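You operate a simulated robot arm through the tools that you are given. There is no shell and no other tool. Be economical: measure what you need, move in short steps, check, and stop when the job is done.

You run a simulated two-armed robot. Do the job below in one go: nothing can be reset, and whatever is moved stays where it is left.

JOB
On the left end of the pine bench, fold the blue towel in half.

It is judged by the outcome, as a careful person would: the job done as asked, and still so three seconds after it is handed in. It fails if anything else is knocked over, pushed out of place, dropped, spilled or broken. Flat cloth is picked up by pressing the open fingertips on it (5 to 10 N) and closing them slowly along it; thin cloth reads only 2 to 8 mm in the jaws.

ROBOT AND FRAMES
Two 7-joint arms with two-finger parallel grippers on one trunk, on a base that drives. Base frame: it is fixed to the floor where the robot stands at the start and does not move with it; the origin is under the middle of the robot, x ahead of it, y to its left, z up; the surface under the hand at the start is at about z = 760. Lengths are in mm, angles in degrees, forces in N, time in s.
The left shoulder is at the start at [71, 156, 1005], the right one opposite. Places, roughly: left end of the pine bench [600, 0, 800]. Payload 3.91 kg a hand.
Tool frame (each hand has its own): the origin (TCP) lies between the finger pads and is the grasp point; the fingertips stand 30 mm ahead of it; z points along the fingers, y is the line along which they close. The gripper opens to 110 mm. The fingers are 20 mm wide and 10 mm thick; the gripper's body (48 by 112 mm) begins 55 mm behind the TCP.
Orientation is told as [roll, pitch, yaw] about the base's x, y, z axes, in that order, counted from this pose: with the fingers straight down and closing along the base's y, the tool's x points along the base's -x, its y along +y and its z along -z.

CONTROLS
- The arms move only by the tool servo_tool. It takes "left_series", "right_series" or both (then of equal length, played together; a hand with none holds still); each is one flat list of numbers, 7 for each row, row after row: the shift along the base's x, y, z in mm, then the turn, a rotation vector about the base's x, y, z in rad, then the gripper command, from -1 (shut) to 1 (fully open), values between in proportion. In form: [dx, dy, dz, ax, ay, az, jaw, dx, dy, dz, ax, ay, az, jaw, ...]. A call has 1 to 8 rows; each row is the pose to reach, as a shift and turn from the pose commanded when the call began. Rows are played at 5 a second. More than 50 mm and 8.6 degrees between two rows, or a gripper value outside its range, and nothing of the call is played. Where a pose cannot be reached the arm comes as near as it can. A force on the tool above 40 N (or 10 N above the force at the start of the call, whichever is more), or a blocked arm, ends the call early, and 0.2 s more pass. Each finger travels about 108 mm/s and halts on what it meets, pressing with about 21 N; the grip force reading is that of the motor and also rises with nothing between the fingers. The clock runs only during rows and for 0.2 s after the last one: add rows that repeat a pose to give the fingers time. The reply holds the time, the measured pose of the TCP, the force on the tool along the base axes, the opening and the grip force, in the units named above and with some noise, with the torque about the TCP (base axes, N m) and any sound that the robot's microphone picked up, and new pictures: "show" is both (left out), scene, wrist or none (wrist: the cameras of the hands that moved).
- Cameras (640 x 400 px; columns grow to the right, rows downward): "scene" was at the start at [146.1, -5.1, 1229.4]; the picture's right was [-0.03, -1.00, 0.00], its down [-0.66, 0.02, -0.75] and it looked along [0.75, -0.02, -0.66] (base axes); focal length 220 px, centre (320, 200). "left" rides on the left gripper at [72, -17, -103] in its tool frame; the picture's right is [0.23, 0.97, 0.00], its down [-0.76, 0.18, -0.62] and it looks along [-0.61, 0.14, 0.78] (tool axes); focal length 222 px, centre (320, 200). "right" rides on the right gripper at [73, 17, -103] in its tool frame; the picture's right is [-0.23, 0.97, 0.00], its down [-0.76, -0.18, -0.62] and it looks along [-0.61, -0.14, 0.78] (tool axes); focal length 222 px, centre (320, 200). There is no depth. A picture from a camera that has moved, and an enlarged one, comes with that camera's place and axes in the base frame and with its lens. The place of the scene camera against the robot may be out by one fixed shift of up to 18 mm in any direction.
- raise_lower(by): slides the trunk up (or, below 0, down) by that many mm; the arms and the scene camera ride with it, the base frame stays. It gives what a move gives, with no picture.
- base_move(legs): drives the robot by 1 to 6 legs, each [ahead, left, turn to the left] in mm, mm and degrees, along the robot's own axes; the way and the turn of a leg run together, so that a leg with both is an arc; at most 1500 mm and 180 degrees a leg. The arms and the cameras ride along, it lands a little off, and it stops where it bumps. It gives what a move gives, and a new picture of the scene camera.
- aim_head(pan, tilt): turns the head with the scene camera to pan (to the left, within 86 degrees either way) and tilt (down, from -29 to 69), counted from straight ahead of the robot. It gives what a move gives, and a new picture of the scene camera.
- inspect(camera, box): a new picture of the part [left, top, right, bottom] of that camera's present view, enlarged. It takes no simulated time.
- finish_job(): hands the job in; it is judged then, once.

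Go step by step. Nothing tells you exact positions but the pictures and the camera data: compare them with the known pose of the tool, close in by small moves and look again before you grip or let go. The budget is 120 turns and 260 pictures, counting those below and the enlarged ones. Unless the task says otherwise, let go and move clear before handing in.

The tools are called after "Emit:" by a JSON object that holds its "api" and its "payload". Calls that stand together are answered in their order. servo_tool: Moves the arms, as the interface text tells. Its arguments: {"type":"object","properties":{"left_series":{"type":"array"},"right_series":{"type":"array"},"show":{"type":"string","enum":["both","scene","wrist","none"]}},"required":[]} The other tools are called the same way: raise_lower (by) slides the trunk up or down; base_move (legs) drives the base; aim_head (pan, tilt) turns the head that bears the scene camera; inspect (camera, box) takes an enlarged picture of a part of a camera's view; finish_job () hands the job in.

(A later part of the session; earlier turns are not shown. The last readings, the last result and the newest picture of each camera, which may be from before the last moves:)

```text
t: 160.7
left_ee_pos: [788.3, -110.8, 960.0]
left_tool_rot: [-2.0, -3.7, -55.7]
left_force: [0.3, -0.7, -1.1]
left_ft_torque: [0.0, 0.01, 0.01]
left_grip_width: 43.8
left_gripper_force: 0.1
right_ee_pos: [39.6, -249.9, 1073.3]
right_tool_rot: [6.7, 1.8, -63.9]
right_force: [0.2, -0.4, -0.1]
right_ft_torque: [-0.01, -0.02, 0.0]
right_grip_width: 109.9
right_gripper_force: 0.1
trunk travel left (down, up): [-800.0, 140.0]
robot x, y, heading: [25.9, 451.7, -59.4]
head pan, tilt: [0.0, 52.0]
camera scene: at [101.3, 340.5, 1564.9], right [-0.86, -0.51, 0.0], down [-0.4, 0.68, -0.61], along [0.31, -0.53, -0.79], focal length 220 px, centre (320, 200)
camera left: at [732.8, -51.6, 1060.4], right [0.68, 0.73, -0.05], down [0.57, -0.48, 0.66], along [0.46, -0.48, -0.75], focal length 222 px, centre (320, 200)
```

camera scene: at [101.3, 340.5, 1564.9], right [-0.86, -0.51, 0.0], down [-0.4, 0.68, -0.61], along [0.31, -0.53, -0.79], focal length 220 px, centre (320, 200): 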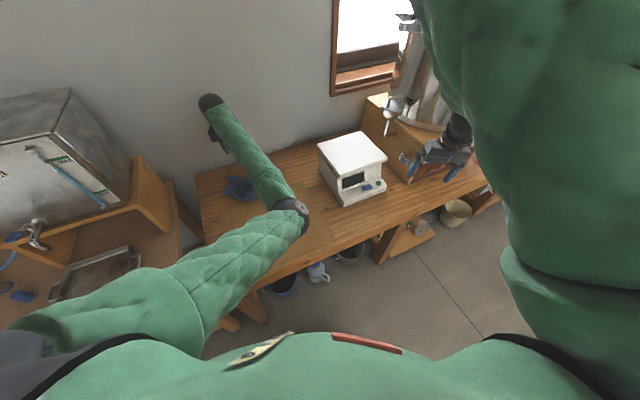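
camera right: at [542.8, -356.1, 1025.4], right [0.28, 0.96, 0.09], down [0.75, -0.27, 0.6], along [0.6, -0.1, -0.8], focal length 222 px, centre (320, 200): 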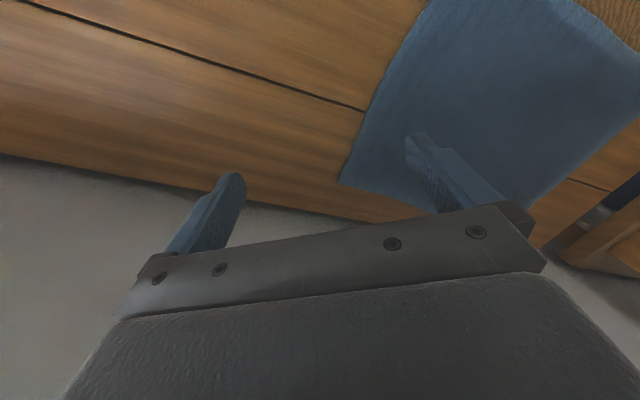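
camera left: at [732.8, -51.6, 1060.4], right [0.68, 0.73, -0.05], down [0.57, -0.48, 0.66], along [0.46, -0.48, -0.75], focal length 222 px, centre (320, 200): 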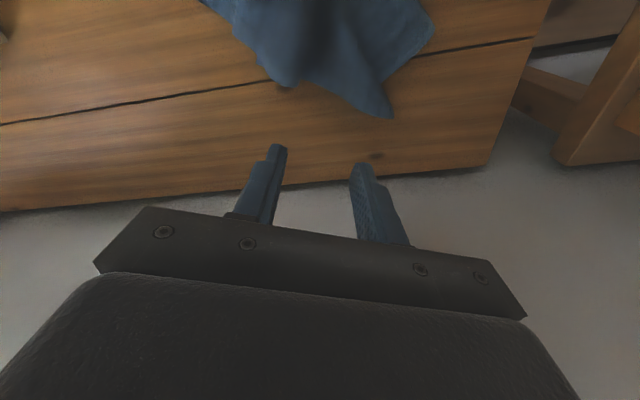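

Emit:
{"api": "servo_tool", "payload": {"left_series": [-5, 0, 40, 0.03, 0.06, 0, -0.2, -10, 0, 80, 0.03, 0.06, 0, -0.2, -10, 0, 120, 0.03, 0.06, 0, -0.2, -10, 0, 150, 0.03, 0.06, 0, -0.2], "show": "none"}}

Emit:
{"api": "inspect", "payload": {"camera": "left", "box": [160, 0, 480, 200]}}

```text
t: 161.7
left_ee_pos: [781.1, -106.6, 1110.5]
left_tool_rot: [-3.9, -0.2, -55.6]
left_force: [0.3, -0.7, 1.3]
left_ft_torque: [0.02, 0.0, 0.03]
left_grip_width: 44.2
left_gripper_force: 0.1
right_ee_pos: [39.0, -249.5, 1073.0]
right_tool_rot: [6.6, 1.7, -63.7]
right_force: [0.9, 0.2, -0.1]
right_ft_torque: [-0.02, 0.02, 0.02]
right_grip_width: 110.0
right_gripper_force: 0.0
trunk travel left (down, up): [-800.0, 140.0]
robot x, y, heading: [21.4, 454.1, -59.4]
head pan, tilt: [0.0, 52.0]
```

```text
2.00 times, centred on (320, 100) of left
camera zoom: at [731.0, -51.3, 1215.6], right [0.67, 0.74, -0.07], down [0.61, -0.5, 0.61], along [0.42, -0.45, -0.79], focal length 444 px, centre (320, 400)
```

zoom: 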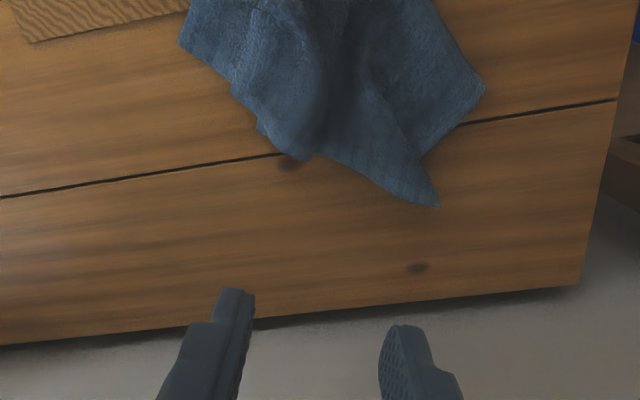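

Emit:
{"api": "inspect", "payload": {"camera": "scene", "box": [190, 150, 286, 210]}}

```text
6.67 times, centred on (238, 180) of scene
camera zoom: at [101.0, 341.6, 1564.8], right [-0.86, -0.51, 0.0], down [-0.4, 0.68, -0.62], along [0.31, -0.53, -0.79], focal length 1465 px, centre (867, 333)
```

zoom: 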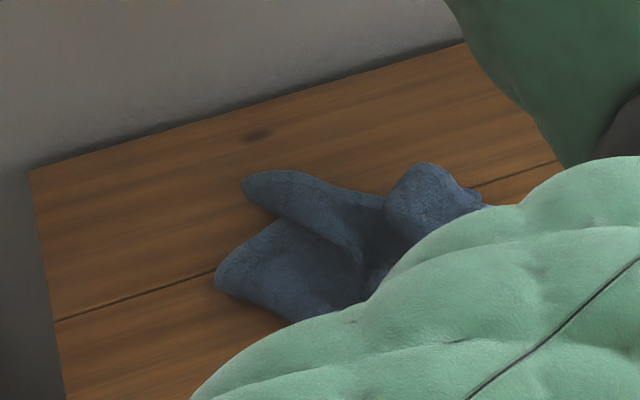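

The arm hides part of it, but the left end lies between about (865,-72) and (814,10). I'll shift the base a little right for reach, then grip that end through both layers to hang the towel again.

Emit:
{"api": "base_move", "payload": {"legs": [[0, -80, 0]]}}

Emit:
{"api": "servo_tool", "payload": {"left_series": [20, 18, -30, 0.02, 0, 0, -0.1, 40, 36, -60, 0.04, 0, 0, -0.1, 60, 54, -90, 0.06, 0, 0, -0.1, 80, 72, -120, 0.06, 0, 0, -0.1, 100, 90, -150, 0.06, 0, 0, -0.1, 103, 100, -190, 0.06, 0, 0, -0.1], "show": "wrist"}}

```text
t: 162.7
left_ee_pos: [710.8, -149.2, 1111.7]
left_tool_rot: [-3.9, -0.4, -55.8]
left_force: [-0.2, -1.0, 0.7]
left_ft_torque: [0.05, -0.01, 0.0]
left_grip_width: 43.9
left_gripper_force: 0.0
right_ee_pos: [-28.9, -290.3, 1072.8]
right_tool_rot: [6.7, 1.8, -63.7]
right_force: [0.2, 0.0, -0.5]
right_ft_torque: [0.03, -0.02, 0.01]
right_grip_width: 110.1
right_gripper_force: 0.0
trunk travel left (down, up): [-800.0, 140.0]
robot x, y, heading: [-47.8, 410.8, -59.5]
head pan, tilt: [0.0, 52.0]
camera scene: at [31.5, 298.7, 1564.8], right [-0.86, -0.51, 0.0], down [-0.4, 0.68, -0.61], along [0.31, -0.53, -0.79], focal length 220 px, centre (320, 200)
```

scene: 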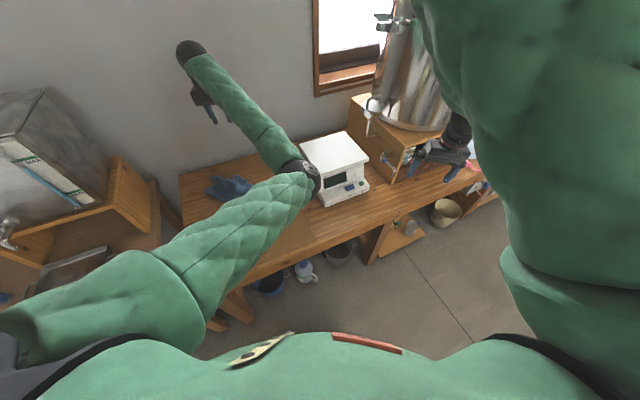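

```text
t: 164.1
left_ee_pos: [814.6, -49.5, 919.7]
left_tool_rot: [-2.0, 2.4, -55.7]
left_force: [-0.6, 0.6, 0.5]
left_ft_torque: [-0.01, 0.0, 0.01]
left_grip_width: 49.5
left_gripper_force: 0.0
right_ee_pos: [-28.1, -290.1, 1074.3]
right_tool_rot: [6.5, 1.8, -63.9]
right_force: [-0.3, 0.5, 0.1]
right_ft_torque: [-0.01, 0.0, 0.0]
right_grip_width: 110.1
right_gripper_force: 0.1
trunk travel left (down, up): [-800.0, 140.0]
robot x, y, heading: [-46.4, 411.9, -59.5]
head pan, tilt: [0.0, 52.0]
camera left: at [765.7, -1.4, 1027.5], right [0.67, 0.74, -0.02], down [0.61, -0.54, 0.58], along [0.42, -0.41, -0.81], focal length 222 px, centre (320, 200)
```

left: 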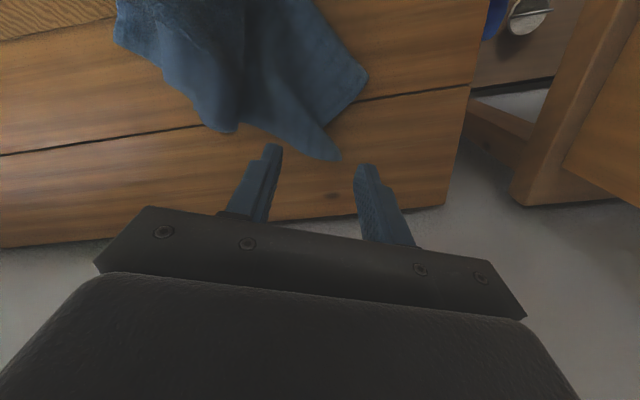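

Positions match. I'm centred on the left end, so I'll descend and pinch through both layers.

Emit:
{"api": "servo_tool", "payload": {"left_series": [0, 2, -40, 0, 0, 0, 0, 0, 2, -80, 0, 0, 0, 0, 0, 2, -105, 0, 0, 0, 0, 0, 2, -115, 0, 0, 0, 0, 0, 2, -121, 0, 0, 0, 0, 0, 2, -124, 0, 0, 0, 0], "show": "wrist"}}

```text
t: 165.5
left_ee_pos: [814.8, -46.2, 798.4]
left_tool_rot: [-2.0, 2.4, -55.6]
left_force: [1.4, -1.1, 7.4]
left_ft_torque: [-0.18, 0.15, 0.09]
left_grip_width: 54.8
left_gripper_force: 0.0
right_ee_pos: [-29.1, -289.7, 1072.0]
right_tool_rot: [6.8, 1.7, -63.7]
right_force: [-0.5, 0.4, -1.0]
right_ft_torque: [-0.01, -0.02, 0.0]
right_grip_width: 110.0
right_gripper_force: 0.1
trunk travel left (down, up): [-800.0, 140.0]
robot x, y, heading: [-42.9, 410.2, -59.4]
head pan, tilt: [0.0, 52.0]
camera left: at [765.5, 2.2, 906.3], right [0.67, 0.74, -0.02], down [0.61, -0.54, 0.59], along [0.42, -0.41, -0.81], focal length 222 px, centre (320, 200)
```

left: 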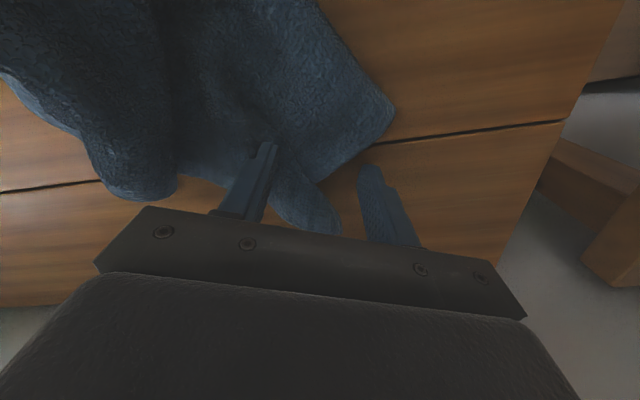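

Emit:
{"api": "servo_tool", "payload": {"left_series": [0, 0, 15, 0, 0, 0, 0, -20, -8, 15, 0, 0, 0, -0.1, -20, -8, 6, 0, 0, 0, -0.1, -20, -8, 0, 0, 0, 0, -0.1, -20, -8, -2, 0, 0, 0, -0.25, -20, -8, -2, 0, 0, 0, -0.45, -20, -8, -2, 0, 0, 0, -0.65, -20, -8, -2, 0, 0, 0, -0.85], "show": "none"}}

Emit:
{"api": "servo_tool", "payload": {"left_series": [0, 0, 0, 0, 0, 0, -1, 0, 0, 0, 0, 0, 0, -1], "show": "wrist"}}

```text
t: 167.3
left_ee_pos: [792.9, -55.4, 795.6]
left_tool_rot: [-1.9, 2.3, -55.5]
left_force: [-2.5, -4.5, 19.8]
left_ft_torque: [-0.05, 0.2, -0.03]
left_grip_width: 11.4
left_gripper_force: 20.9
right_ee_pos: [-32.1, -289.2, 1074.9]
right_tool_rot: [6.8, 1.7, -63.9]
right_force: [-0.2, 0.1, 0.0]
right_ft_torque: [0.03, 0.01, -0.01]
right_grip_width: 109.9
right_gripper_force: 0.0
trunk travel left (down, up): [-800.0, 140.0]
robot x, y, heading: [-42.6, 411.4, -59.4]
head pan, tilt: [0.0, 52.0]
```

```text
t: 167.9
left_ee_pos: [793.6, -54.7, 797.1]
left_tool_rot: [-1.9, 2.3, -55.6]
left_force: [-0.8, -5.5, 22.9]
left_ft_torque: [-0.1, 0.16, 0.01]
left_grip_width: 11.5
left_gripper_force: 20.7
right_ee_pos: [-31.6, -290.3, 1073.5]
right_tool_rot: [6.7, 1.6, -63.7]
right_force: [-0.7, 0.1, -1.2]
right_ft_torque: [-0.06, -0.01, -0.01]
right_grip_width: 110.0
right_gripper_force: 0.0
trunk travel left (down, up): [-800.0, 140.0]
robot x, y, heading: [-44.7, 411.2, -59.7]
head pan, tilt: [0.0, 52.0]
camera left: at [743.5, -5.1, 903.8], right [0.67, 0.74, -0.02], down [0.61, -0.54, 0.59], along [0.42, -0.41, -0.81], focal length 222 px, centre (320, 200)
```

left: 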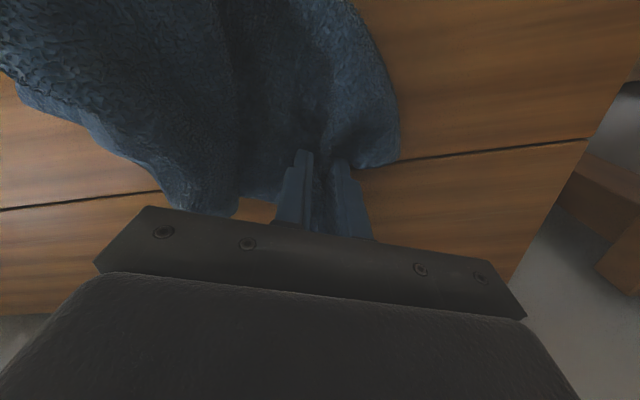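

Gripped. I'll lift the towel fully so it hangs, while moving over toward the right starting point.

Emit:
{"api": "servo_tool", "payload": {"left_series": [0, 0, 45, 0, 0, 0, -1, 0, 0, 90, 0, 0, 0, -1, -5, -8, 135, 0, 0, 0, -1, -15, -22, 178, 0, 0, 0, -1, -28, -42, 220, 0, 0, 0, -1, -42, -64, 260, 0, 0, 0, -1, -56, -86, 298, 0, 0, 0, -1, -70, -108, 330, 0, 0, 0, -1], "show": "both"}}

Emit:
{"api": "inspect", "payload": {"camera": "scene", "box": [150, 40, 310, 200]}}

```text
t: 169.7
left_ee_pos: [723.9, -161.8, 1126.5]
left_tool_rot: [-2.0, 2.4, -55.7]
left_force: [0.0, -0.2, -0.5]
left_ft_torque: [0.0, -0.03, -0.03]
left_grip_width: 8.9
left_gripper_force: 20.9
right_ee_pos: [-30.0, -291.8, 1073.1]
right_tool_rot: [6.7, 1.7, -63.7]
right_force: [0.2, 0.0, 0.0]
right_ft_torque: [0.02, -0.01, 0.01]
right_grip_width: 110.2
right_gripper_force: 0.0
trunk travel left (down, up): [-800.0, 140.0]
robot x, y, heading: [-42.9, 410.8, -59.3]
head pan, tilt: [0.0, 52.0]
camera scene: at [30.8, 299.6, 1564.8], right [-0.86, -0.51, 0.0], down [-0.4, 0.68, -0.62], along [0.31, -0.53, -0.79], focal length 220 px, centre (320, 200)
camera left: at [674.5, -112.3, 1235.3], right [0.67, 0.74, -0.02], down [0.61, -0.54, 0.58], along [0.42, -0.41, -0.81], focal length 222 px, centre (320, 200)
```

scene: 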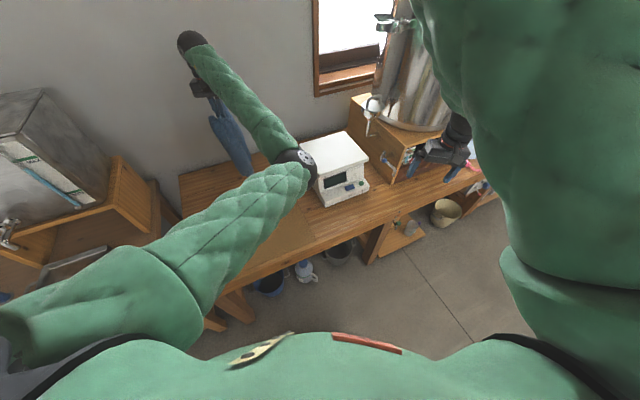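
left: 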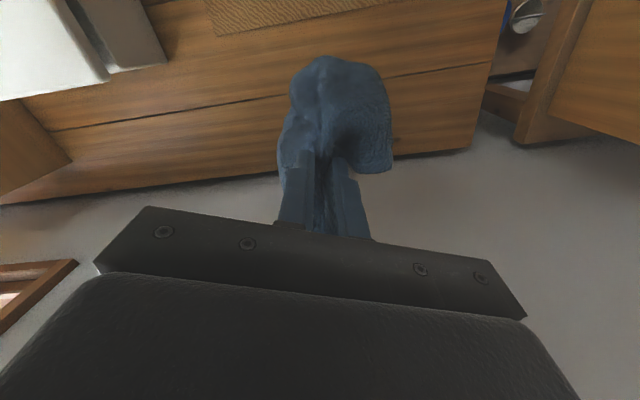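

```text
2.50 times, centred on (230, 120) of scene
camera zoom: at [30.8, 299.6, 1564.8], right [-0.86, -0.51, 0.0], down [-0.4, 0.68, -0.62], along [0.31, -0.53, -0.79], focal length 549 px, centre (545, 400)
```

zoom: 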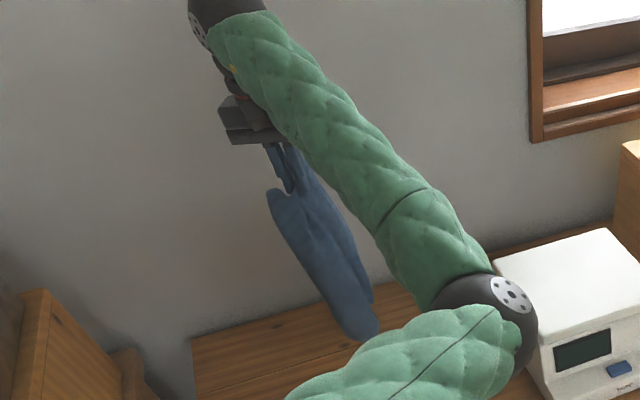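

It hangs straight and long. I'll lay it down from right to left, lowering along the bench.

Emit:
{"api": "servo_tool", "payload": {"left_series": [-17, -21, 0, 0, 0, 0, -1, -34, -43, -10, 0, 0, 0, -1, -22, -28, -33, 0, 0, 0, -1, -10, -13, -56, 0, 0, 0, -1, 3, 3, -79, 0, 0, 0, -1, 16, 19, -102, 0, 0, 0, -1, 29, 35, -125, 0, 0, 0, -1, 42, 51, -148, 0, 0, 0, -1], "show": "none"}}

Emit:
{"api": "servo_tool", "payload": {"left_series": [13, 17, -23, 0, 0, 0, -1, 26, 34, -46, 0, 0, 0, -1, 39, 51, -69, 0, 0, 0, -1, 52, 67, -92, 0, 0, 0, -1, 65, 84, -115, 0, 0, 0, -1, 78, 100, -138, 0, 0, 0, -1, 91, 117, -160, 0, 0, 0, -1, 103, 132, -176, 0, 0, 0, -1], "show": "both"}}

Emit:
{"api": "inspect", "payload": {"camera": "scene", "box": [170, 130, 290, 205]}}

```text
t: 171.5
left_ee_pos: [768.2, -112.6, 978.8]
left_tool_rot: [-1.9, 2.4, -55.7]
left_force: [-1.1, -0.2, 0.2]
left_ft_torque: [0.02, -0.02, -0.04]
left_grip_width: 9.3
left_gripper_force: 20.9
right_ee_pos: [-28.5, -290.3, 1074.5]
right_tool_rot: [6.6, 1.8, -63.7]
right_force: [-0.1, -0.2, -1.0]
right_ft_torque: [0.0, 0.03, -0.02]
right_grip_width: 110.1
right_gripper_force: 0.1
trunk travel left (down, up): [-800.0, 140.0]
robot x, y, heading: [-44.4, 411.7, -59.5]
head pan, tilt: [0.0, 52.0]
```

```text
t: 173.3
left_ee_pos: [869.7, 19.2, 801.3]
left_tool_rot: [-1.8, 2.4, -55.7]
left_force: [-0.6, 0.8, 1.2]
left_ft_torque: [0.05, -0.02, -0.01]
left_grip_width: 9.2
left_gripper_force: 21.1
right_ee_pos: [-28.1, -289.7, 1073.5]
right_tool_rot: [6.7, 1.7, -63.7]
right_force: [-0.4, 0.1, 0.4]
right_ft_torque: [0.0, -0.01, 0.01]
right_grip_width: 110.2
right_gripper_force: 0.0
trunk travel left (down, up): [-800.0, 140.0]
robot x, y, heading: [-41.8, 408.3, -59.3]
head pan, tilt: [0.0, 52.0]
camera scene: at [32.4, 300.8, 1565.0], right [-0.86, -0.51, 0.0], down [-0.4, 0.68, -0.62], along [0.31, -0.53, -0.79], focal length 220 px, centre (320, 200)
camera left: at [820.5, 68.9, 909.0], right [0.67, 0.74, -0.02], down [0.61, -0.54, 0.58], along [0.42, -0.41, -0.81], focal length 222 px, centre (320, 200)
```

scene: 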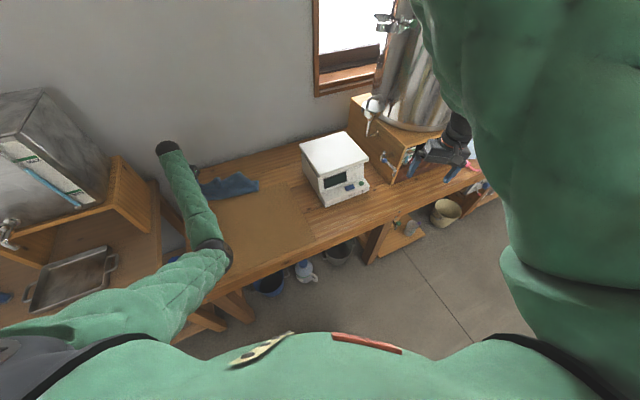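
left: 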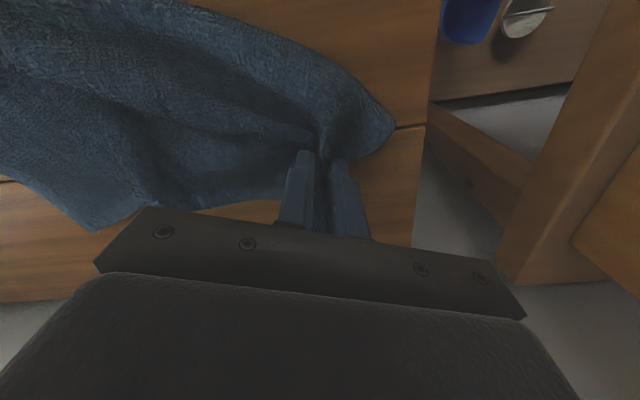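

```text
5.33 times, centred on (230, 168) of scene
camera zoom: at [32.4, 300.8, 1565.0], right [-0.86, -0.51, 0.0], down [-0.4, 0.68, -0.62], along [0.31, -0.53, -0.79], focal length 1172 px, centre (800, 373)
```

zoom: 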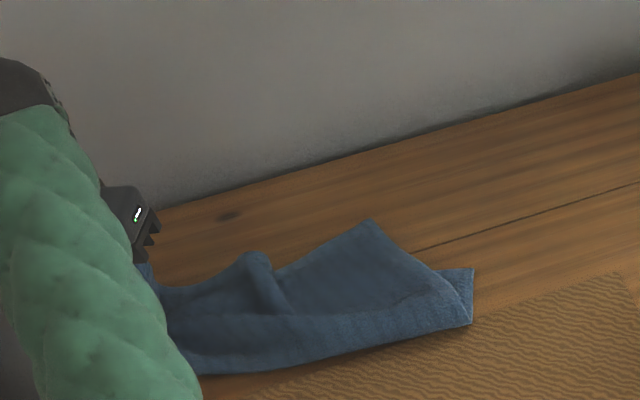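

It's laid as a strip with the crease on the near side; one corner at the right end is flared. I'll release and inspect from above.

Emit:
{"api": "servo_tool", "payload": {"left_series": [0, 0, -2, 0, 0, 0, -0.85, 0, 0, -2, 0, 0, 0, -0.7, 0, 0, -2, 0, 0, 0, -0.5, 0, 0, 20, 0, 0, 0, -0.35, 0, 0, 65, 0, 0, 0, -0.3, 0, 0, 110, 0, 0, 0, -0.3, 0, 0, 155, 0, 0, 0, -0.3, 0, 0, 200, 0, 0, 0, -0.3], "show": "none"}}

Emit:
{"api": "servo_tool", "payload": {"left_series": [-10, -25, 20, 0, 0, 0, -0.3, -20, -50, 40, 0, 0, 0, -0.3, -25, -80, 60, 0, 0, 0, -0.3, -25, -115, 80, 0, 0, 0, -0.3, -20, -150, 100, 0, 0, 0, -0.3, -10, -185, 110, 0, 0, 0, -0.3, 0, -210, 120, 0, 0, 0, -0.3], "show": "wrist"}}

```text
t: 175.1
left_ee_pos: [870.9, 25.1, 1001.7]
left_tool_rot: [-2.0, 2.5, -55.5]
left_force: [0.2, -0.8, -0.7]
left_ft_torque: [-0.03, -0.02, 0.02]
left_grip_width: 38.4
left_gripper_force: 0.0
right_ee_pos: [-29.4, -289.3, 1073.9]
right_tool_rot: [6.7, 1.7, -63.7]
right_force: [0.3, -0.6, -0.9]
right_ft_torque: [-0.01, 0.02, 0.01]
right_grip_width: 110.1
right_gripper_force: 0.0
trunk travel left (down, up): [-800.0, 140.0]
robot x, y, heading: [-42.7, 411.5, -59.6]
head pan, tilt: [0.0, 52.0]
```

```text
t: 176.7
left_ee_pos: [868.5, -190.3, 1121.9]
left_tool_rot: [-2.0, 2.4, -55.7]
left_force: [0.5, 0.0, -0.3]
left_ft_torque: [-0.03, -0.02, -0.03]
left_grip_width: 38.7
left_gripper_force: 0.2
right_ee_pos: [-29.8, -289.7, 1073.6]
right_tool_rot: [6.6, 1.6, -63.6]
right_force: [-0.3, 1.4, 0.4]
right_ft_torque: [-0.04, 0.0, -0.02]
right_grip_width: 109.8
right_gripper_force: 0.0
trunk travel left (down, up): [-800.0, 140.0]
robot x, y, heading: [-42.9, 412.5, -59.6]
head pan, tilt: [0.0, 52.0]
camera left: at [819.4, -139.9, 1228.8], right [0.67, 0.74, -0.02], down [0.61, -0.54, 0.58], along [0.42, -0.41, -0.81], focal length 222 px, centre (320, 200)
```

left: 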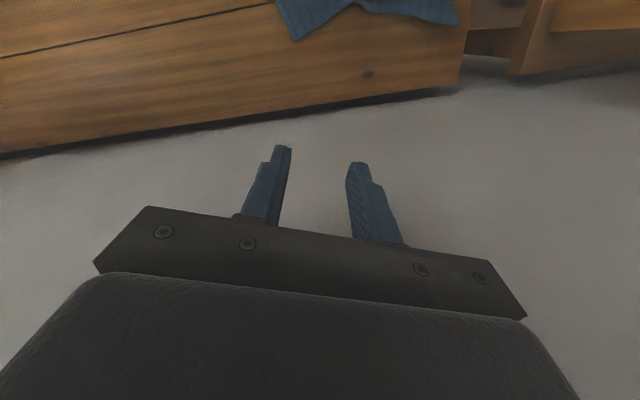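

Emit:
{"api": "servo_tool", "payload": {"left_series": [-28, 15, 0, 0.08, 0.055, 0, -0.3, -56, 30, 0, 0.165, 0.112, 0, -0.3, -84, 45, 0, 0.25, 0.17, 0, -0.3, -112, 60, 0, 0.33, 0.225, 0, -0.3, -118, 75, 0, 0.37, 0.25, 0, -0.3], "show": "wrist"}}

```text
t: 177.9
left_ee_pos: [752.3, -111.9, 1120.0]
left_tool_rot: [-1.8, 28.2, -55.6]
left_force: [-0.2, 0.4, -0.6]
left_ft_torque: [0.01, -0.03, 0.0]
left_grip_width: 38.4
left_gripper_force: 0.0
right_ee_pos: [-29.5, -289.5, 1073.0]
right_tool_rot: [6.6, 1.7, -63.8]
right_force: [0.3, 0.0, 0.3]
right_ft_torque: [0.02, 0.03, -0.01]
right_grip_width: 110.1
right_gripper_force: 0.1
trunk travel left (down, up): [-800.0, 140.0]
robot x, y, heading: [-45.1, 417.1, -59.4]
head pan, tilt: [0.0, 52.0]
camera left: at [731.7, -107.4, 1245.9], right [0.68, 0.73, 0.08], down [0.71, -0.68, 0.19], along [0.19, -0.07, -0.98], focal length 222 px, centre (320, 200)
```

left: 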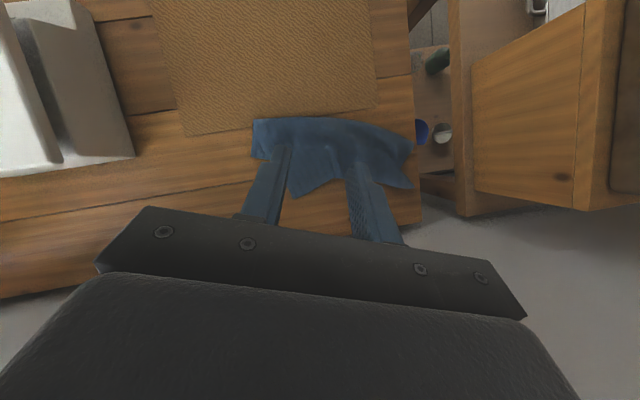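

Emit:
{"api": "inspect", "payload": {"camera": "left", "box": [230, 90, 430, 215]}}

```text
3.20 times, centred on (330, 152) of left
camera zoom: at [731.7, -107.4, 1245.9], right [0.68, 0.73, 0.08], down [0.71, -0.68, 0.19], along [0.19, -0.07, -0.98], focal length 711 px, centre (288, 352)
```

zoom: 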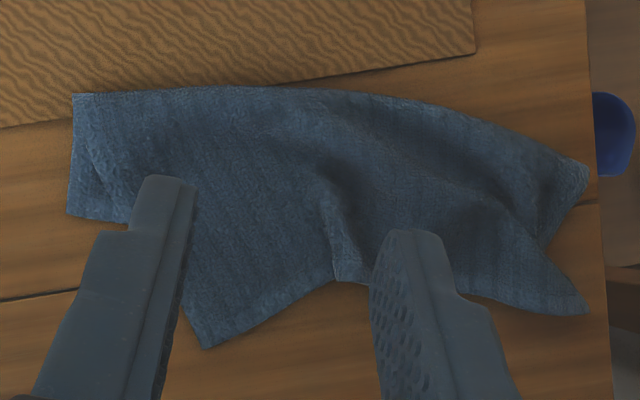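

Now it's clear: the crease E–F is straight and full length, but at the right end the top corner D (782,-180) is shifted left and overshoots bottom corner C (659,-184). I'll pick up D alone (it lies on bare wood), lift it back toward the robot, and lay it on C.

Emit:
{"api": "servo_tool", "payload": {"left_series": [4, -10, -35, -0.09, -0.06, 0, -0.25, 8, -20, -75, -0.18, -0.12, 0, -0.25, 12, -30, -115, -0.27, -0.18, 0, -0.25, 16, -42, -155, -0.37, -0.25, -0.05, -0.25, 16, -42, -190, -0.39, -0.27, -0.08, -0.25, 16, -42, -215, -0.39, -0.27, -0.08, -0.25], "show": "wrist"}}

```text
t: 179.3
left_ee_pos: [765.5, -156.6, 905.3]
left_tool_rot: [-0.5, 0.7, -59.9]
left_force: [0.6, 0.3, 0.4]
left_ft_torque: [-0.02, 0.0, -0.05]
left_grip_width: 41.5
left_gripper_force: 0.1
right_ee_pos: [-29.5, -290.4, 1072.5]
right_tool_rot: [6.5, 1.8, -63.7]
right_force: [0.8, -0.4, 0.3]
right_ft_torque: [0.01, 0.02, -0.02]
right_grip_width: 110.1
right_gripper_force: 0.0
trunk travel left (down, up): [-800.0, 140.0]
robot x, y, heading: [-43.0, 410.9, -59.6]
head pan, tilt: [0.0, 52.0]
camera left: at [717.0, -102.6, 1010.1], right [0.73, 0.68, -0.01], down [0.55, -0.57, 0.61], along [0.41, -0.45, -0.79], focal length 222 px, centre (320, 200)
```

left: 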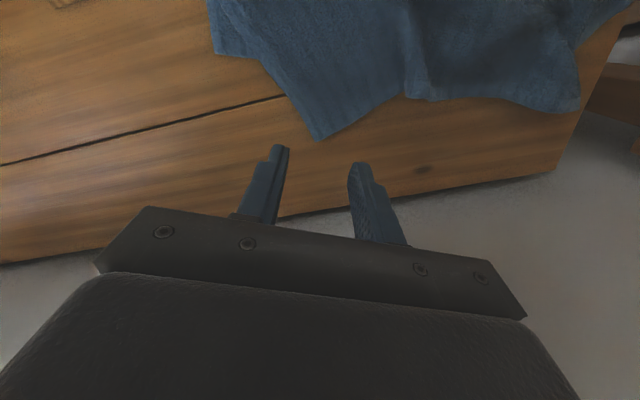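

D and C are confirmed. I'll descend, press lightly and close on D.

Emit:
{"api": "servo_tool", "payload": {"left_series": [1, 5, -40, 0, 0, 0, -0.25, 1, 5, -80, 0, 0, 0, -0.25, 1, 5, -100, 0, 0, 0, -0.25, 1, 5, -107, 0, 0, 0, -0.25, 1, 5, -110, 0, 0, 0, -0.25, 1, 5, -111.5, 0, 0, 0, -0.25], "show": "none"}}

Emit:
{"api": "servo_tool", "payload": {"left_series": [0, 0, 0, 0, 0, 0, -0.37, 0, 0, 0, 0, 0, 0, -0.5, 0, 0, 0, 0, 0, 0, -0.62, 0, 0, 0, 0, 0, 0, -0.75, 0, 0, 0, 0, 0, 0, -0.87, 0, 0, 0, 0, 0, 0, -1, 0, 0, 0, 0, 0, 0, -1], "show": "wrist"}}

```text
t: 180.7
left_ee_pos: [768.7, -150.4, 795.1]
left_tool_rot: [-0.5, 0.9, -60.0]
left_force: [-1.2, 0.0, 1.9]
left_ft_torque: [0.04, 0.02, -0.02]
left_grip_width: 41.4
left_gripper_force: 0.0
right_ee_pos: [-29.8, -289.8, 1073.9]
right_tool_rot: [6.7, 1.8, -63.7]
right_force: [-0.1, 0.4, -0.7]
right_ft_torque: [0.01, 0.02, 0.03]
right_grip_width: 110.0
right_gripper_force: 0.0
trunk travel left (down, up): [-800.0, 140.0]
robot x, y, heading: [-42.3, 413.9, -59.7]
head pan, tilt: [0.0, 52.0]
```

```text
t: 182.3
left_ee_pos: [768.3, -150.8, 794.4]
left_tool_rot: [-0.7, 1.0, -60.0]
left_force: [1.0, -0.2, 1.7]
left_ft_torque: [-0.02, 0.01, 0.03]
left_grip_width: 4.9
left_gripper_force: 20.8
right_ee_pos: [-30.6, -291.2, 1074.7]
right_tool_rot: [6.7, 1.7, -63.7]
right_force: [0.8, -0.3, 0.0]
right_ft_torque: [0.03, 0.01, -0.02]
right_grip_width: 110.0
right_gripper_force: 0.0
trunk travel left (down, up): [-800.0, 140.0]
robot x, y, heading: [-40.7, 410.1, -59.6]
head pan, tilt: [0.0, 52.0]
camera left: at [719.2, -96.5, 900.0], right [0.73, 0.68, -0.01], down [0.55, -0.58, 0.61], along [0.41, -0.45, -0.79], focal length 222 px, centre (320, 200)
```

left: 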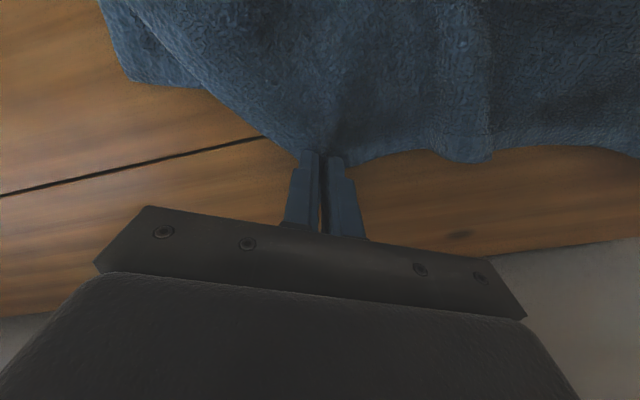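

Gripped D (single layer). I'll lift it over toward the crease side, then use a short base move to draw the cloth back so the crease can shift.

Emit:
{"api": "servo_tool", "payload": {"left_series": [-15, 10, 40, 0, 0, -0.05, -1, -40, 25, 70, 0, 0, -0.12, -1, -68, 38, 85, 0, 0, -0.2, -1, -96, 46, 90, 0, 0, -0.28, -1, -122, 46, 88, 0, 0, -0.36, -1, -145, 42, 82, 0, 0, -0.44, -1, -158, 36, 75, 0, 0, -0.52, -1], "show": "none"}}

Emit:
{"api": "base_move", "payload": {"legs": [[-100, 0, 0]]}}

Emit:
{"api": "inspect", "payload": {"camera": "scene", "box": [170, 120, 330, 220]}}

```text
t: 183.9
left_ee_pos: [610.0, -115.8, 870.3]
left_tool_rot: [-0.6, 0.9, -89.8]
left_force: [0.1, -0.4, -0.6]
left_ft_torque: [0.03, -0.02, 0.03]
left_grip_width: 4.3
left_gripper_force: 21.0
right_ee_pos: [-29.5, -291.0, 1073.0]
right_tool_rot: [6.7, 1.7, -63.8]
right_force: [-0.7, 0.3, 0.0]
right_ft_torque: [0.02, -0.01, -0.01]
right_grip_width: 110.2
right_gripper_force: 0.1
trunk travel left (down, up): [-800.0, 140.0]
robot x, y, heading: [-39.8, 408.8, -59.5]
head pan, tilt: [0.0, 52.0]
```

```text
t: 185.1
left_ee_pos: [558.2, -27.8, 872.2]
left_tool_rot: [-0.7, 0.7, -89.8]
left_force: [-0.1, 0.7, 0.1]
left_ft_torque: [0.01, -0.01, 0.05]
left_grip_width: 4.5
left_gripper_force: 20.5
right_ee_pos: [-81.0, -202.7, 1073.4]
right_tool_rot: [6.7, 1.7, -63.8]
right_force: [0.2, 0.1, 0.2]
right_ft_torque: [-0.01, -0.01, -0.03]
right_grip_width: 109.9
right_gripper_force: 0.0
trunk travel left (down, up): [-800.0, 140.0]
robot x, y, heading: [-94.0, 497.0, -59.6]
head pan, tilt: [0.0, 52.0]
camera scene: at [-19.9, 388.4, 1565.0], right [-0.86, -0.51, 0.0], down [-0.4, 0.68, -0.62], along [0.31, -0.53, -0.79], focal length 220 px, centre (320, 200)
```

scene: 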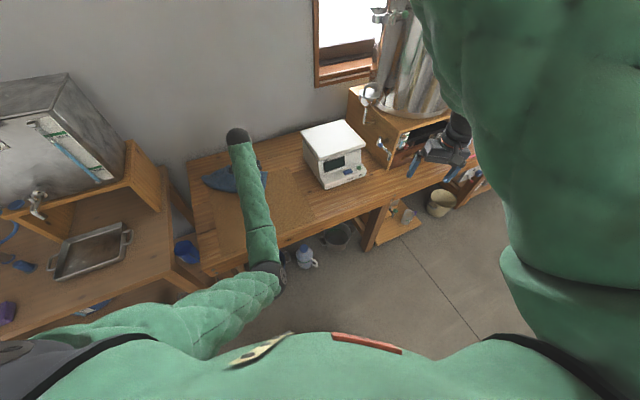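

```text
4.00 times, centred on (250, 170) of scene
camera zoom: at [-19.9, 388.4, 1565.0], right [-0.86, -0.51, 0.0], down [-0.4, 0.68, -0.62], along [0.31, -0.53, -0.79], focal length 879 px, centre (600, 320)
```

zoom: 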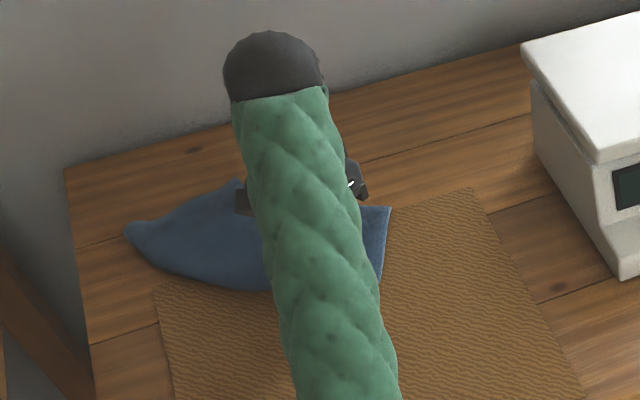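

The right end is opened out over the mat. Now I'll raise the hand, drive ahead again to swing the cloth back over, and lay D onto C.

Emit:
{"api": "servo_tool", "payload": {"left_series": [0, 0, 12, 0, 0, 0, -1, 0, 0, 25, 0, 0, 0, -1, 0, 0, 35, 0, 0, 0, -1], "show": "none"}}

Emit:
{"api": "base_move", "payload": {"legs": [[100, 0, 0]]}}

Emit:
{"api": "servo_tool", "payload": {"left_series": [12, -10, -5, 0, 0, 0, -1, 24, -20, -20, 0, 0, 0, -1, 34, -28, -42, 0, 0, 0, -1, 42, -34, -66, 0, 0, 0, -1, 47, -38, -88, 0, 0, 0, -1, 50, -41, -102, 0, 0, 0, -1], "show": "wrist"}}

```text
t: 186.1
left_ee_pos: [588.1, -10.7, 908.8]
left_tool_rot: [1.5, 2.2, -88.5]
left_force: [0.2, -0.8, 0.7]
left_ft_torque: [0.01, 0.03, 0.07]
left_grip_width: 4.3
left_gripper_force: 21.1
right_ee_pos: [-81.3, -204.5, 1073.9]
right_tool_rot: [6.8, 1.8, -63.9]
right_force: [1.1, -0.5, -0.7]
right_ft_torque: [-0.02, -0.01, -0.01]
right_grip_width: 110.2
right_gripper_force: 0.1
trunk travel left (down, up): [-800.0, 140.0]
robot x, y, heading: [-95.7, 499.4, -59.3]
head pan, tilt: [0.0, 52.0]
stopped in row 3 (left hand): the arm was blocked; the commanded pose is now the measured one
```

```text
t: 187.2
left_ee_pos: [638.7, -96.1, 908.3]
left_tool_rot: [1.4, 2.3, -88.5]
left_force: [0.1, -0.6, -0.1]
left_ft_torque: [0.0, 0.07, 0.06]
left_grip_width: 4.5
left_gripper_force: 21.0
right_ee_pos: [-29.6, -290.4, 1073.9]
right_tool_rot: [6.7, 1.7, -63.7]
right_force: [0.8, 0.0, 0.0]
right_ft_torque: [-0.01, -0.02, 0.01]
right_grip_width: 110.2
right_gripper_force: 0.0
trunk travel left (down, up): [-800.0, 140.0]
robot x, y, heading: [-44.3, 413.7, -59.3]
head pan, tilt: [0.0, 52.0]
camera scene: at [32.3, 300.3, 1564.9], right [-0.86, -0.51, 0.0], down [-0.4, 0.68, -0.61], along [0.31, -0.53, -0.79], focal length 220 px, centre (320, 200)
```

scene: 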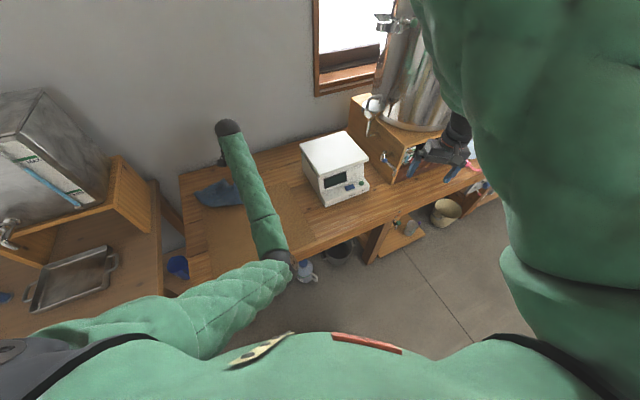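

```text
t: 188.6
left_ee_pos: [688.1, -136.4, 805.5]
left_tool_rot: [1.3, 2.2, -88.4]
left_force: [0.8, 0.8, 0.7]
left_ft_torque: [0.02, 0.06, 0.07]
left_grip_width: 4.4
left_gripper_force: 21.0
right_ee_pos: [-29.2, -289.1, 1073.7]
right_tool_rot: [6.7, 1.7, -63.7]
right_force: [-0.2, 0.3, -0.5]
right_ft_torque: [0.02, -0.05, 0.03]
right_grip_width: 110.1
right_gripper_force: 0.2
trunk travel left (down, up): [-800.0, 140.0]
robot x, y, heading: [-45.0, 412.1, -59.8]
head pan, tilt: [0.0, 52.0]
camera left: at [667.5, -68.1, 910.9], right [0.97, 0.25, 0.03], down [0.18, -0.78, 0.6], along [0.18, -0.57, -0.8], focal length 222 px, centre (320, 200)
```

left: 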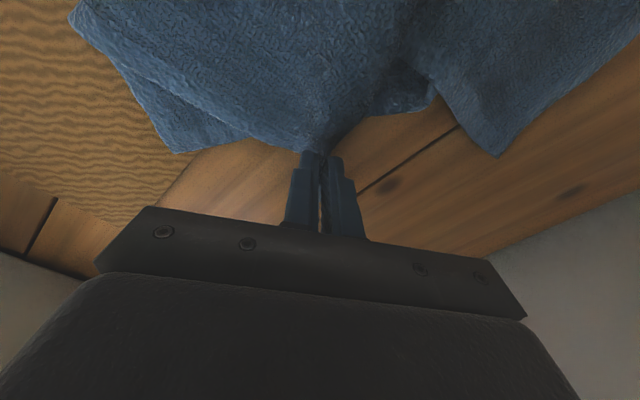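

The bottom corner C is now at about (595,-152), having been drawn along, so D must go 95 mm further right. I'll raise slightly and shift using the base, since the arm is near its reach limit here.

Emit:
{"api": "servo_tool", "payload": {"left_series": [0, 0, 12, 0, 0, 0, -1, 0, 0, 25, 0, 0, 0, -1], "show": "none"}}

Emit:
{"api": "base_move", "payload": {"legs": [[-60, -75, 0]]}}

Emit:
{"api": "servo_tool", "payload": {"left_series": [0, 0, -12, 0, 0, 0, -1, 0, 0, -24, 0, 0, 0, -1], "show": "wrist"}}

```text
t: 189.2
left_ee_pos: [687.5, -135.9, 830.6]
left_tool_rot: [1.4, 2.2, -88.5]
left_force: [0.6, 0.3, -0.4]
left_ft_torque: [0.03, 0.03, 0.05]
left_grip_width: 4.5
left_gripper_force: 21.0
right_ee_pos: [-30.6, -289.5, 1073.3]
right_tool_rot: [6.7, 1.8, -63.7]
right_force: [0.0, 0.9, 0.1]
right_ft_torque: [0.01, 0.02, -0.01]
right_grip_width: 110.0
right_gripper_force: 0.1
trunk travel left (down, up): [-800.0, 140.0]
robot x, y, heading: [-46.3, 412.3, -59.4]
head pan, tilt: [0.0, 52.0]
```

```text
t: 190.3
left_ee_pos: [591.1, -125.7, 831.9]
left_tool_rot: [1.5, 2.2, -88.5]
left_force: [-0.2, 0.9, 0.4]
left_ft_torque: [0.0, -0.01, 0.05]
left_grip_width: 4.6
left_gripper_force: 21.0
right_ee_pos: [-126.5, -277.1, 1072.7]
right_tool_rot: [6.7, 1.7, -63.8]
right_force: [-0.2, -0.7, 0.0]
right_ft_torque: [-0.03, -0.01, 0.01]
right_grip_width: 109.9
right_gripper_force: 0.1
trunk travel left (down, up): [-800.0, 140.0]
robot x, y, heading: [-139.5, 426.9, -59.5]
head pan, tilt: [0.0, 52.0]
camera scene: at [-65.7, 313.7, 1565.0], right [-0.86, -0.51, 0.0], down [-0.4, 0.68, -0.62], along [0.31, -0.53, -0.79], focal length 220 px, centre (320, 200)
```

scene: 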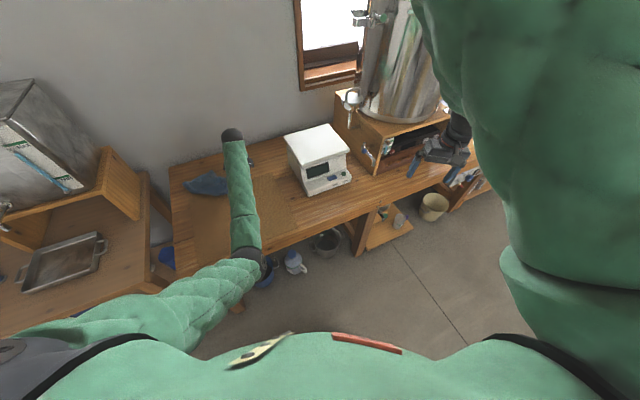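

```text
t: 190.9
left_ee_pos: [591.5, -125.1, 807.4]
left_tool_rot: [1.4, 2.0, -88.4]
left_force: [-0.5, 0.1, 2.2]
left_ft_torque: [0.02, 0.0, 0.05]
left_grip_width: 4.2
left_gripper_force: 21.0
right_ee_pos: [-126.8, -277.3, 1074.3]
right_tool_rot: [6.7, 1.7, -63.7]
right_force: [-0.4, 0.3, 0.1]
right_ft_torque: [-0.01, -0.02, 0.02]
right_grip_width: 110.1
right_gripper_force: 0.1
trunk travel left (down, up): [-800.0, 140.0]
robot x, y, heading: [-140.3, 422.3, -59.3]
head pan, tilt: [0.0, 52.0]
camera left: at [570.4, -56.1, 913.4], right [0.97, 0.25, 0.03], down [0.18, -0.78, 0.6], along [0.18, -0.57, -0.8], focal length 222 px, centre (320, 200)
```

left: 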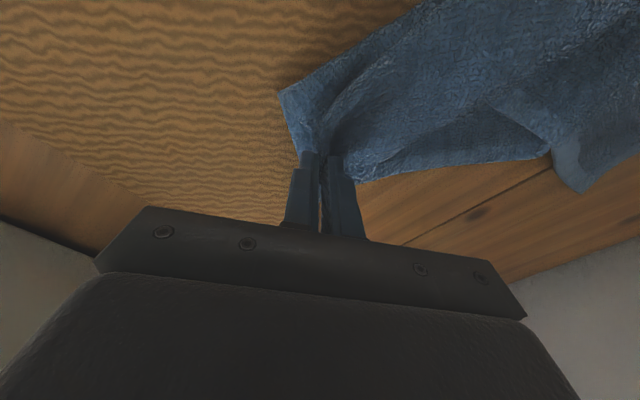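

Emit:
{"api": "servo_tool", "payload": {"left_series": [0, 0, -3, 0, 0, 0, -0.85, 0, 0, -3, 0, 0, 0, -0.7, 0, 0, -3, 0, 0, 0, -0.5, 10, -8, 20, 0, 0, 0.05, -0.35, 25, -20, 60, 0, 0, 0.1, -0.3, 45, -35, 105, 0, 0, 0.2, -0.3, 65, -50, 150, 0, 0, 0.3, -0.3, 85, -60, 190, 0, 0, 0.4, -0.3], "show": "none"}}

Emit:
{"api": "servo_tool", "payload": {"left_series": [15, 10, 30, 0.08, 0.055, 0, -0.3, 30, 20, 60, 0.165, 0.112, 0, -0.3, 45, 30, 75, 0.25, 0.17, 0, -0.3, 55, 40, 80, 0.33, 0.225, 0, -0.3, 60, 50, 80, 0.38, 0.26, 0, -0.3], "show": "wrist"}}

Emit:
{"api": "inspect", "payload": {"camera": "left", "box": [190, 60, 430, 210]}}

```text
refused: row 6 steps farther than a row can; nothing moved
```

```text
t: 192.2
left_ee_pos: [650.0, -76.4, 886.1]
left_tool_rot: [-13.9, 24.1, -92.3]
left_force: [0.5, -0.5, 0.7]
left_ft_torque: [0.0, -0.06, 0.01]
left_grip_width: 38.4
left_gripper_force: 0.0
right_ee_pos: [-127.9, -276.7, 1073.3]
right_tool_rot: [6.8, 1.7, -63.9]
right_force: [-0.1, -0.4, -1.0]
right_ft_torque: [0.01, -0.01, 0.01]
right_grip_width: 110.1
right_gripper_force: 0.1
trunk travel left (down, up): [-800.0, 140.0]
robot x, y, heading: [-139.2, 424.9, -59.7]
head pan, tilt: [0.0, 52.0]
camera left: at [659.4, -53.0, 1012.4], right [0.96, 0.27, -0.12], down [0.29, -0.94, 0.2], along [-0.06, -0.23, -0.97], focal length 222 px, centre (320, 200)
```

left: 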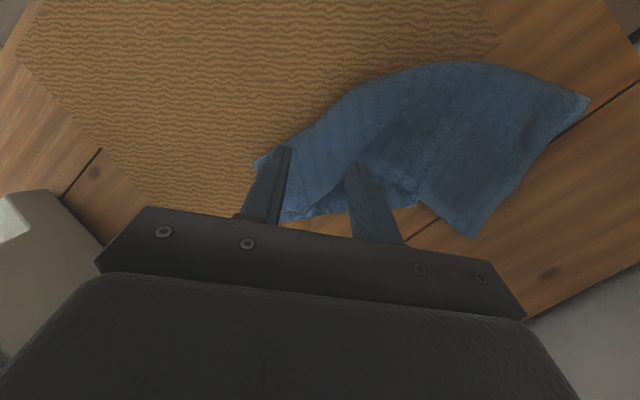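

```text
2.67 times, centred on (310, 135) of left
camera zoom: at [659.4, -53.0, 1012.4], right [0.96, 0.27, -0.12], down [0.29, -0.94, 0.2], along [-0.06, -0.23, -0.97], focal length 592 px, centre (347, 373)
```

zoom: 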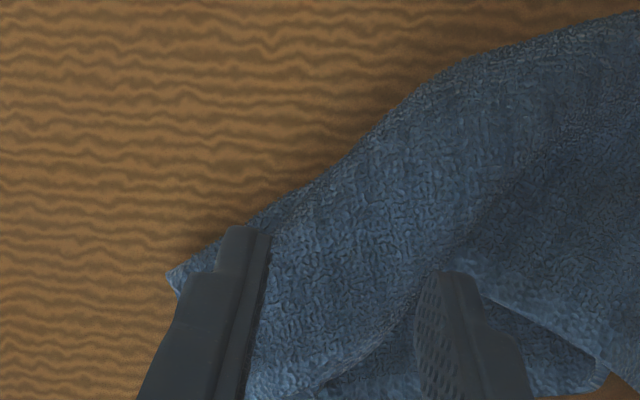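

Emit:
{"api": "servo_tool", "payload": {"left_series": [-5, -20, 30, 0, 0, 0, -0.3, -10, -40, 60, 0, 0, 0, -0.3, -15, -60, 90, 0, 0, 0, -0.3, -20, -75, 115, 0, 0, 0, -0.3], "show": "none"}}

Emit:
{"api": "inspect", "payload": {"camera": "left", "box": [200, 30, 520, 230]}}

```text
t: 193.2
left_ee_pos: [629.1, -151.6, 1001.7]
left_tool_rot: [-13.9, 24.0, -92.2]
left_force: [0.3, 0.5, 0.3]
left_ft_torque: [0.01, -0.01, 0.01]
left_grip_width: 38.8
left_gripper_force: 0.0
right_ee_pos: [-126.5, -277.9, 1072.6]
right_tool_rot: [6.7, 1.8, -63.8]
right_force: [-0.4, 0.0, -0.1]
right_ft_torque: [-0.01, -0.01, -0.01]
right_grip_width: 109.9
right_gripper_force: 0.1
trunk travel left (down, up): [-800.0, 140.0]
robot x, y, heading: [-134.7, 419.4, -59.4]
head pan, tilt: [0.0, 52.0]
```

```text
2.00 times, centred on (360, 130) of left
camera zoom: at [638.9, -126.7, 1127.8], right [0.96, 0.27, -0.12], down [0.29, -0.94, 0.2], along [-0.06, -0.23, -0.97], focal length 444 px, centre (240, 340)
```

zoom: 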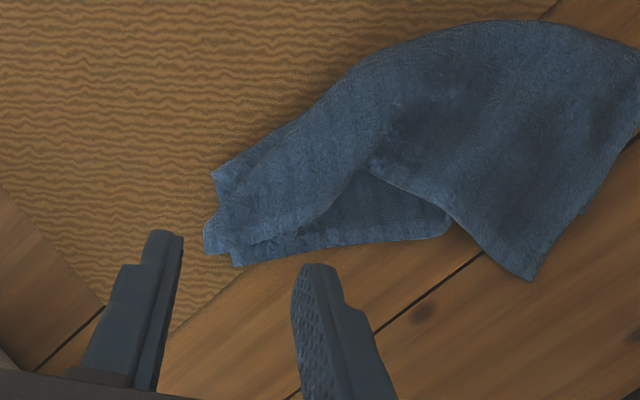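

The top view is clear now: corners D (567,-143) and C (596,-153) lie nearly together at the right end. If I hold both corners together and hang the towel, symmetry centres the fold at the crease. I'll level the hand and go to that point.

Emit:
{"api": "servo_tool", "payload": {"left_series": [-6, 4, -15, -0.08, -0.05, 0.09, -0.2, -12, 8, -35, -0.16, -0.1, 0.18, -0.2, -18, 12, -60, -0.24, -0.16, 0.27, -0.2, -25, 18, -85, -0.31, -0.21, 0.36, -0.2, -32, 22, -108, -0.38, -0.26, 0.45, -0.2], "show": "wrist"}}

```text
t: 194.6
left_ee_pos: [639.0, -120.7, 930.0]
left_tool_rot: [-2.7, -2.7, -61.4]
left_force: [-0.2, -0.5, -0.9]
left_ft_torque: [0.04, -0.02, 0.01]
left_grip_width: 44.1
left_gripper_force: 0.0
right_ee_pos: [-126.2, -276.9, 1073.3]
right_tool_rot: [6.6, 1.6, -63.9]
right_force: [-0.8, -0.5, 0.1]
right_ft_torque: [0.05, -0.06, 0.02]
right_grip_width: 110.1
right_gripper_force: 0.0
trunk travel left (down, up): [-800.0, 140.0]
robot x, y, heading: [-139.1, 427.0, -59.4]
head pan, tilt: [0.0, 52.0]
stopped in row 5 (left hand): the arm was blocked; the commanded pose is now the measured one
camera left: at [592.0, -57.9, 1031.0], right [0.75, 0.66, -0.06], down [0.53, -0.54, 0.65], along [0.4, -0.52, -0.76], focal length 222 px, centre (320, 200)
```

left: 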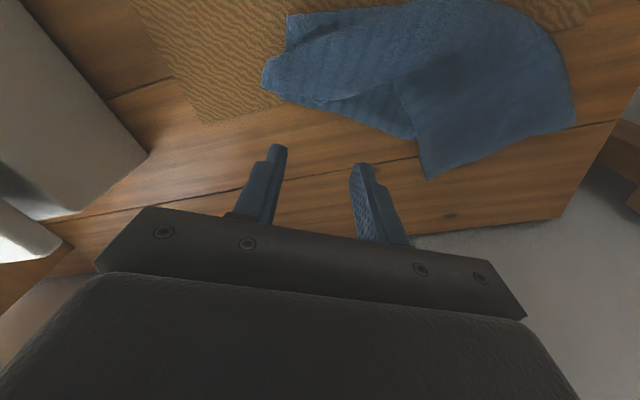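

Emit:
{"api": "base_move", "payload": {"legs": [[-15, -40, 0]]}}

Emit:
{"api": "servo_tool", "payload": {"left_series": [0, 0, -40, 0, 0, 0, -0.2, 0, 0, -80, 0, 0, 0, -0.2, 0, 0, -110, 0, 0, 0, -0.2, 0, 0, -122, 0, 0, 0, -0.2], "show": "wrist"}}

```text
t: 195.4
left_ee_pos: [600.0, -126.1, 927.2]
left_tool_rot: [-2.9, -2.7, -61.4]
left_force: [-0.3, 0.5, 0.1]
left_ft_torque: [0.02, -0.03, -0.02]
left_grip_width: 44.0
left_gripper_force: 0.1
right_ee_pos: [-164.3, -283.7, 1073.6]
right_tool_rot: [6.6, 1.8, -63.8]
right_force: [1.3, 0.2, 0.0]
right_ft_torque: [0.0, 0.0, 0.01]
right_grip_width: 110.0
right_gripper_force: 0.0
trunk travel left (down, up): [-800.0, 140.0]
robot x, y, heading: [-180.3, 416.7, -59.1]
head pan, tilt: [0.0, 52.0]
camera scene: at [-103.0, 306.3, 1564.7], right [-0.86, -0.51, 0.0], down [-0.4, 0.68, -0.61], along [0.31, -0.53, -0.79], focal length 220 px, centre (320, 200)
```

scene: 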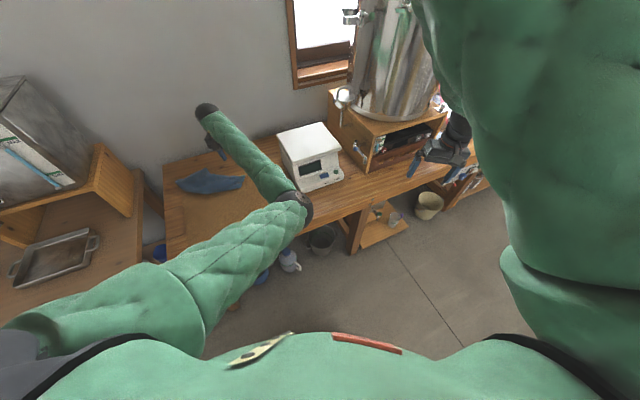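

```text
t: 196.4
left_ee_pos: [600.6, -124.8, 806.6]
left_tool_rot: [-2.7, -2.7, -61.3]
left_force: [-1.3, 0.6, 2.8]
left_ft_torque: [0.0, -0.02, 0.02]
left_grip_width: 43.4
left_gripper_force: 0.1
right_ee_pos: [-165.9, -284.3, 1074.9]
right_tool_rot: [6.6, 1.7, -63.6]
right_force: [0.3, 0.2, 0.1]
right_ft_torque: [0.02, 0.01, 0.02]
right_grip_width: 109.8
right_gripper_force: 0.0
trunk travel left (down, up): [-800.0, 140.0]
robot x, y, heading: [-175.5, 418.1, -59.6]
head pan, tilt: [0.0, 52.0]
camera left: at [552.5, -61.7, 908.5], right [0.75, 0.66, -0.06], down [0.53, -0.54, 0.65], along [0.4, -0.51, -0.76], focal length 222 px, centre (320, 200)
```

left: 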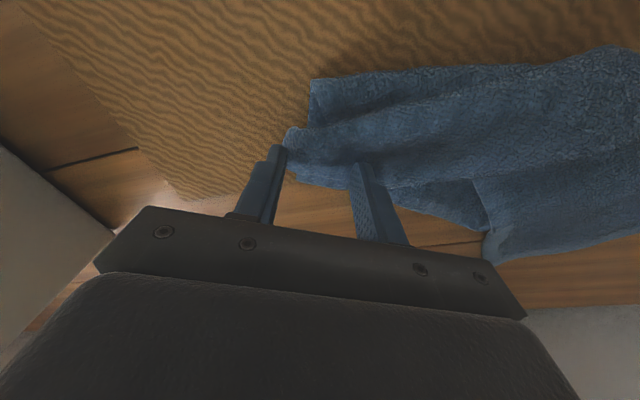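

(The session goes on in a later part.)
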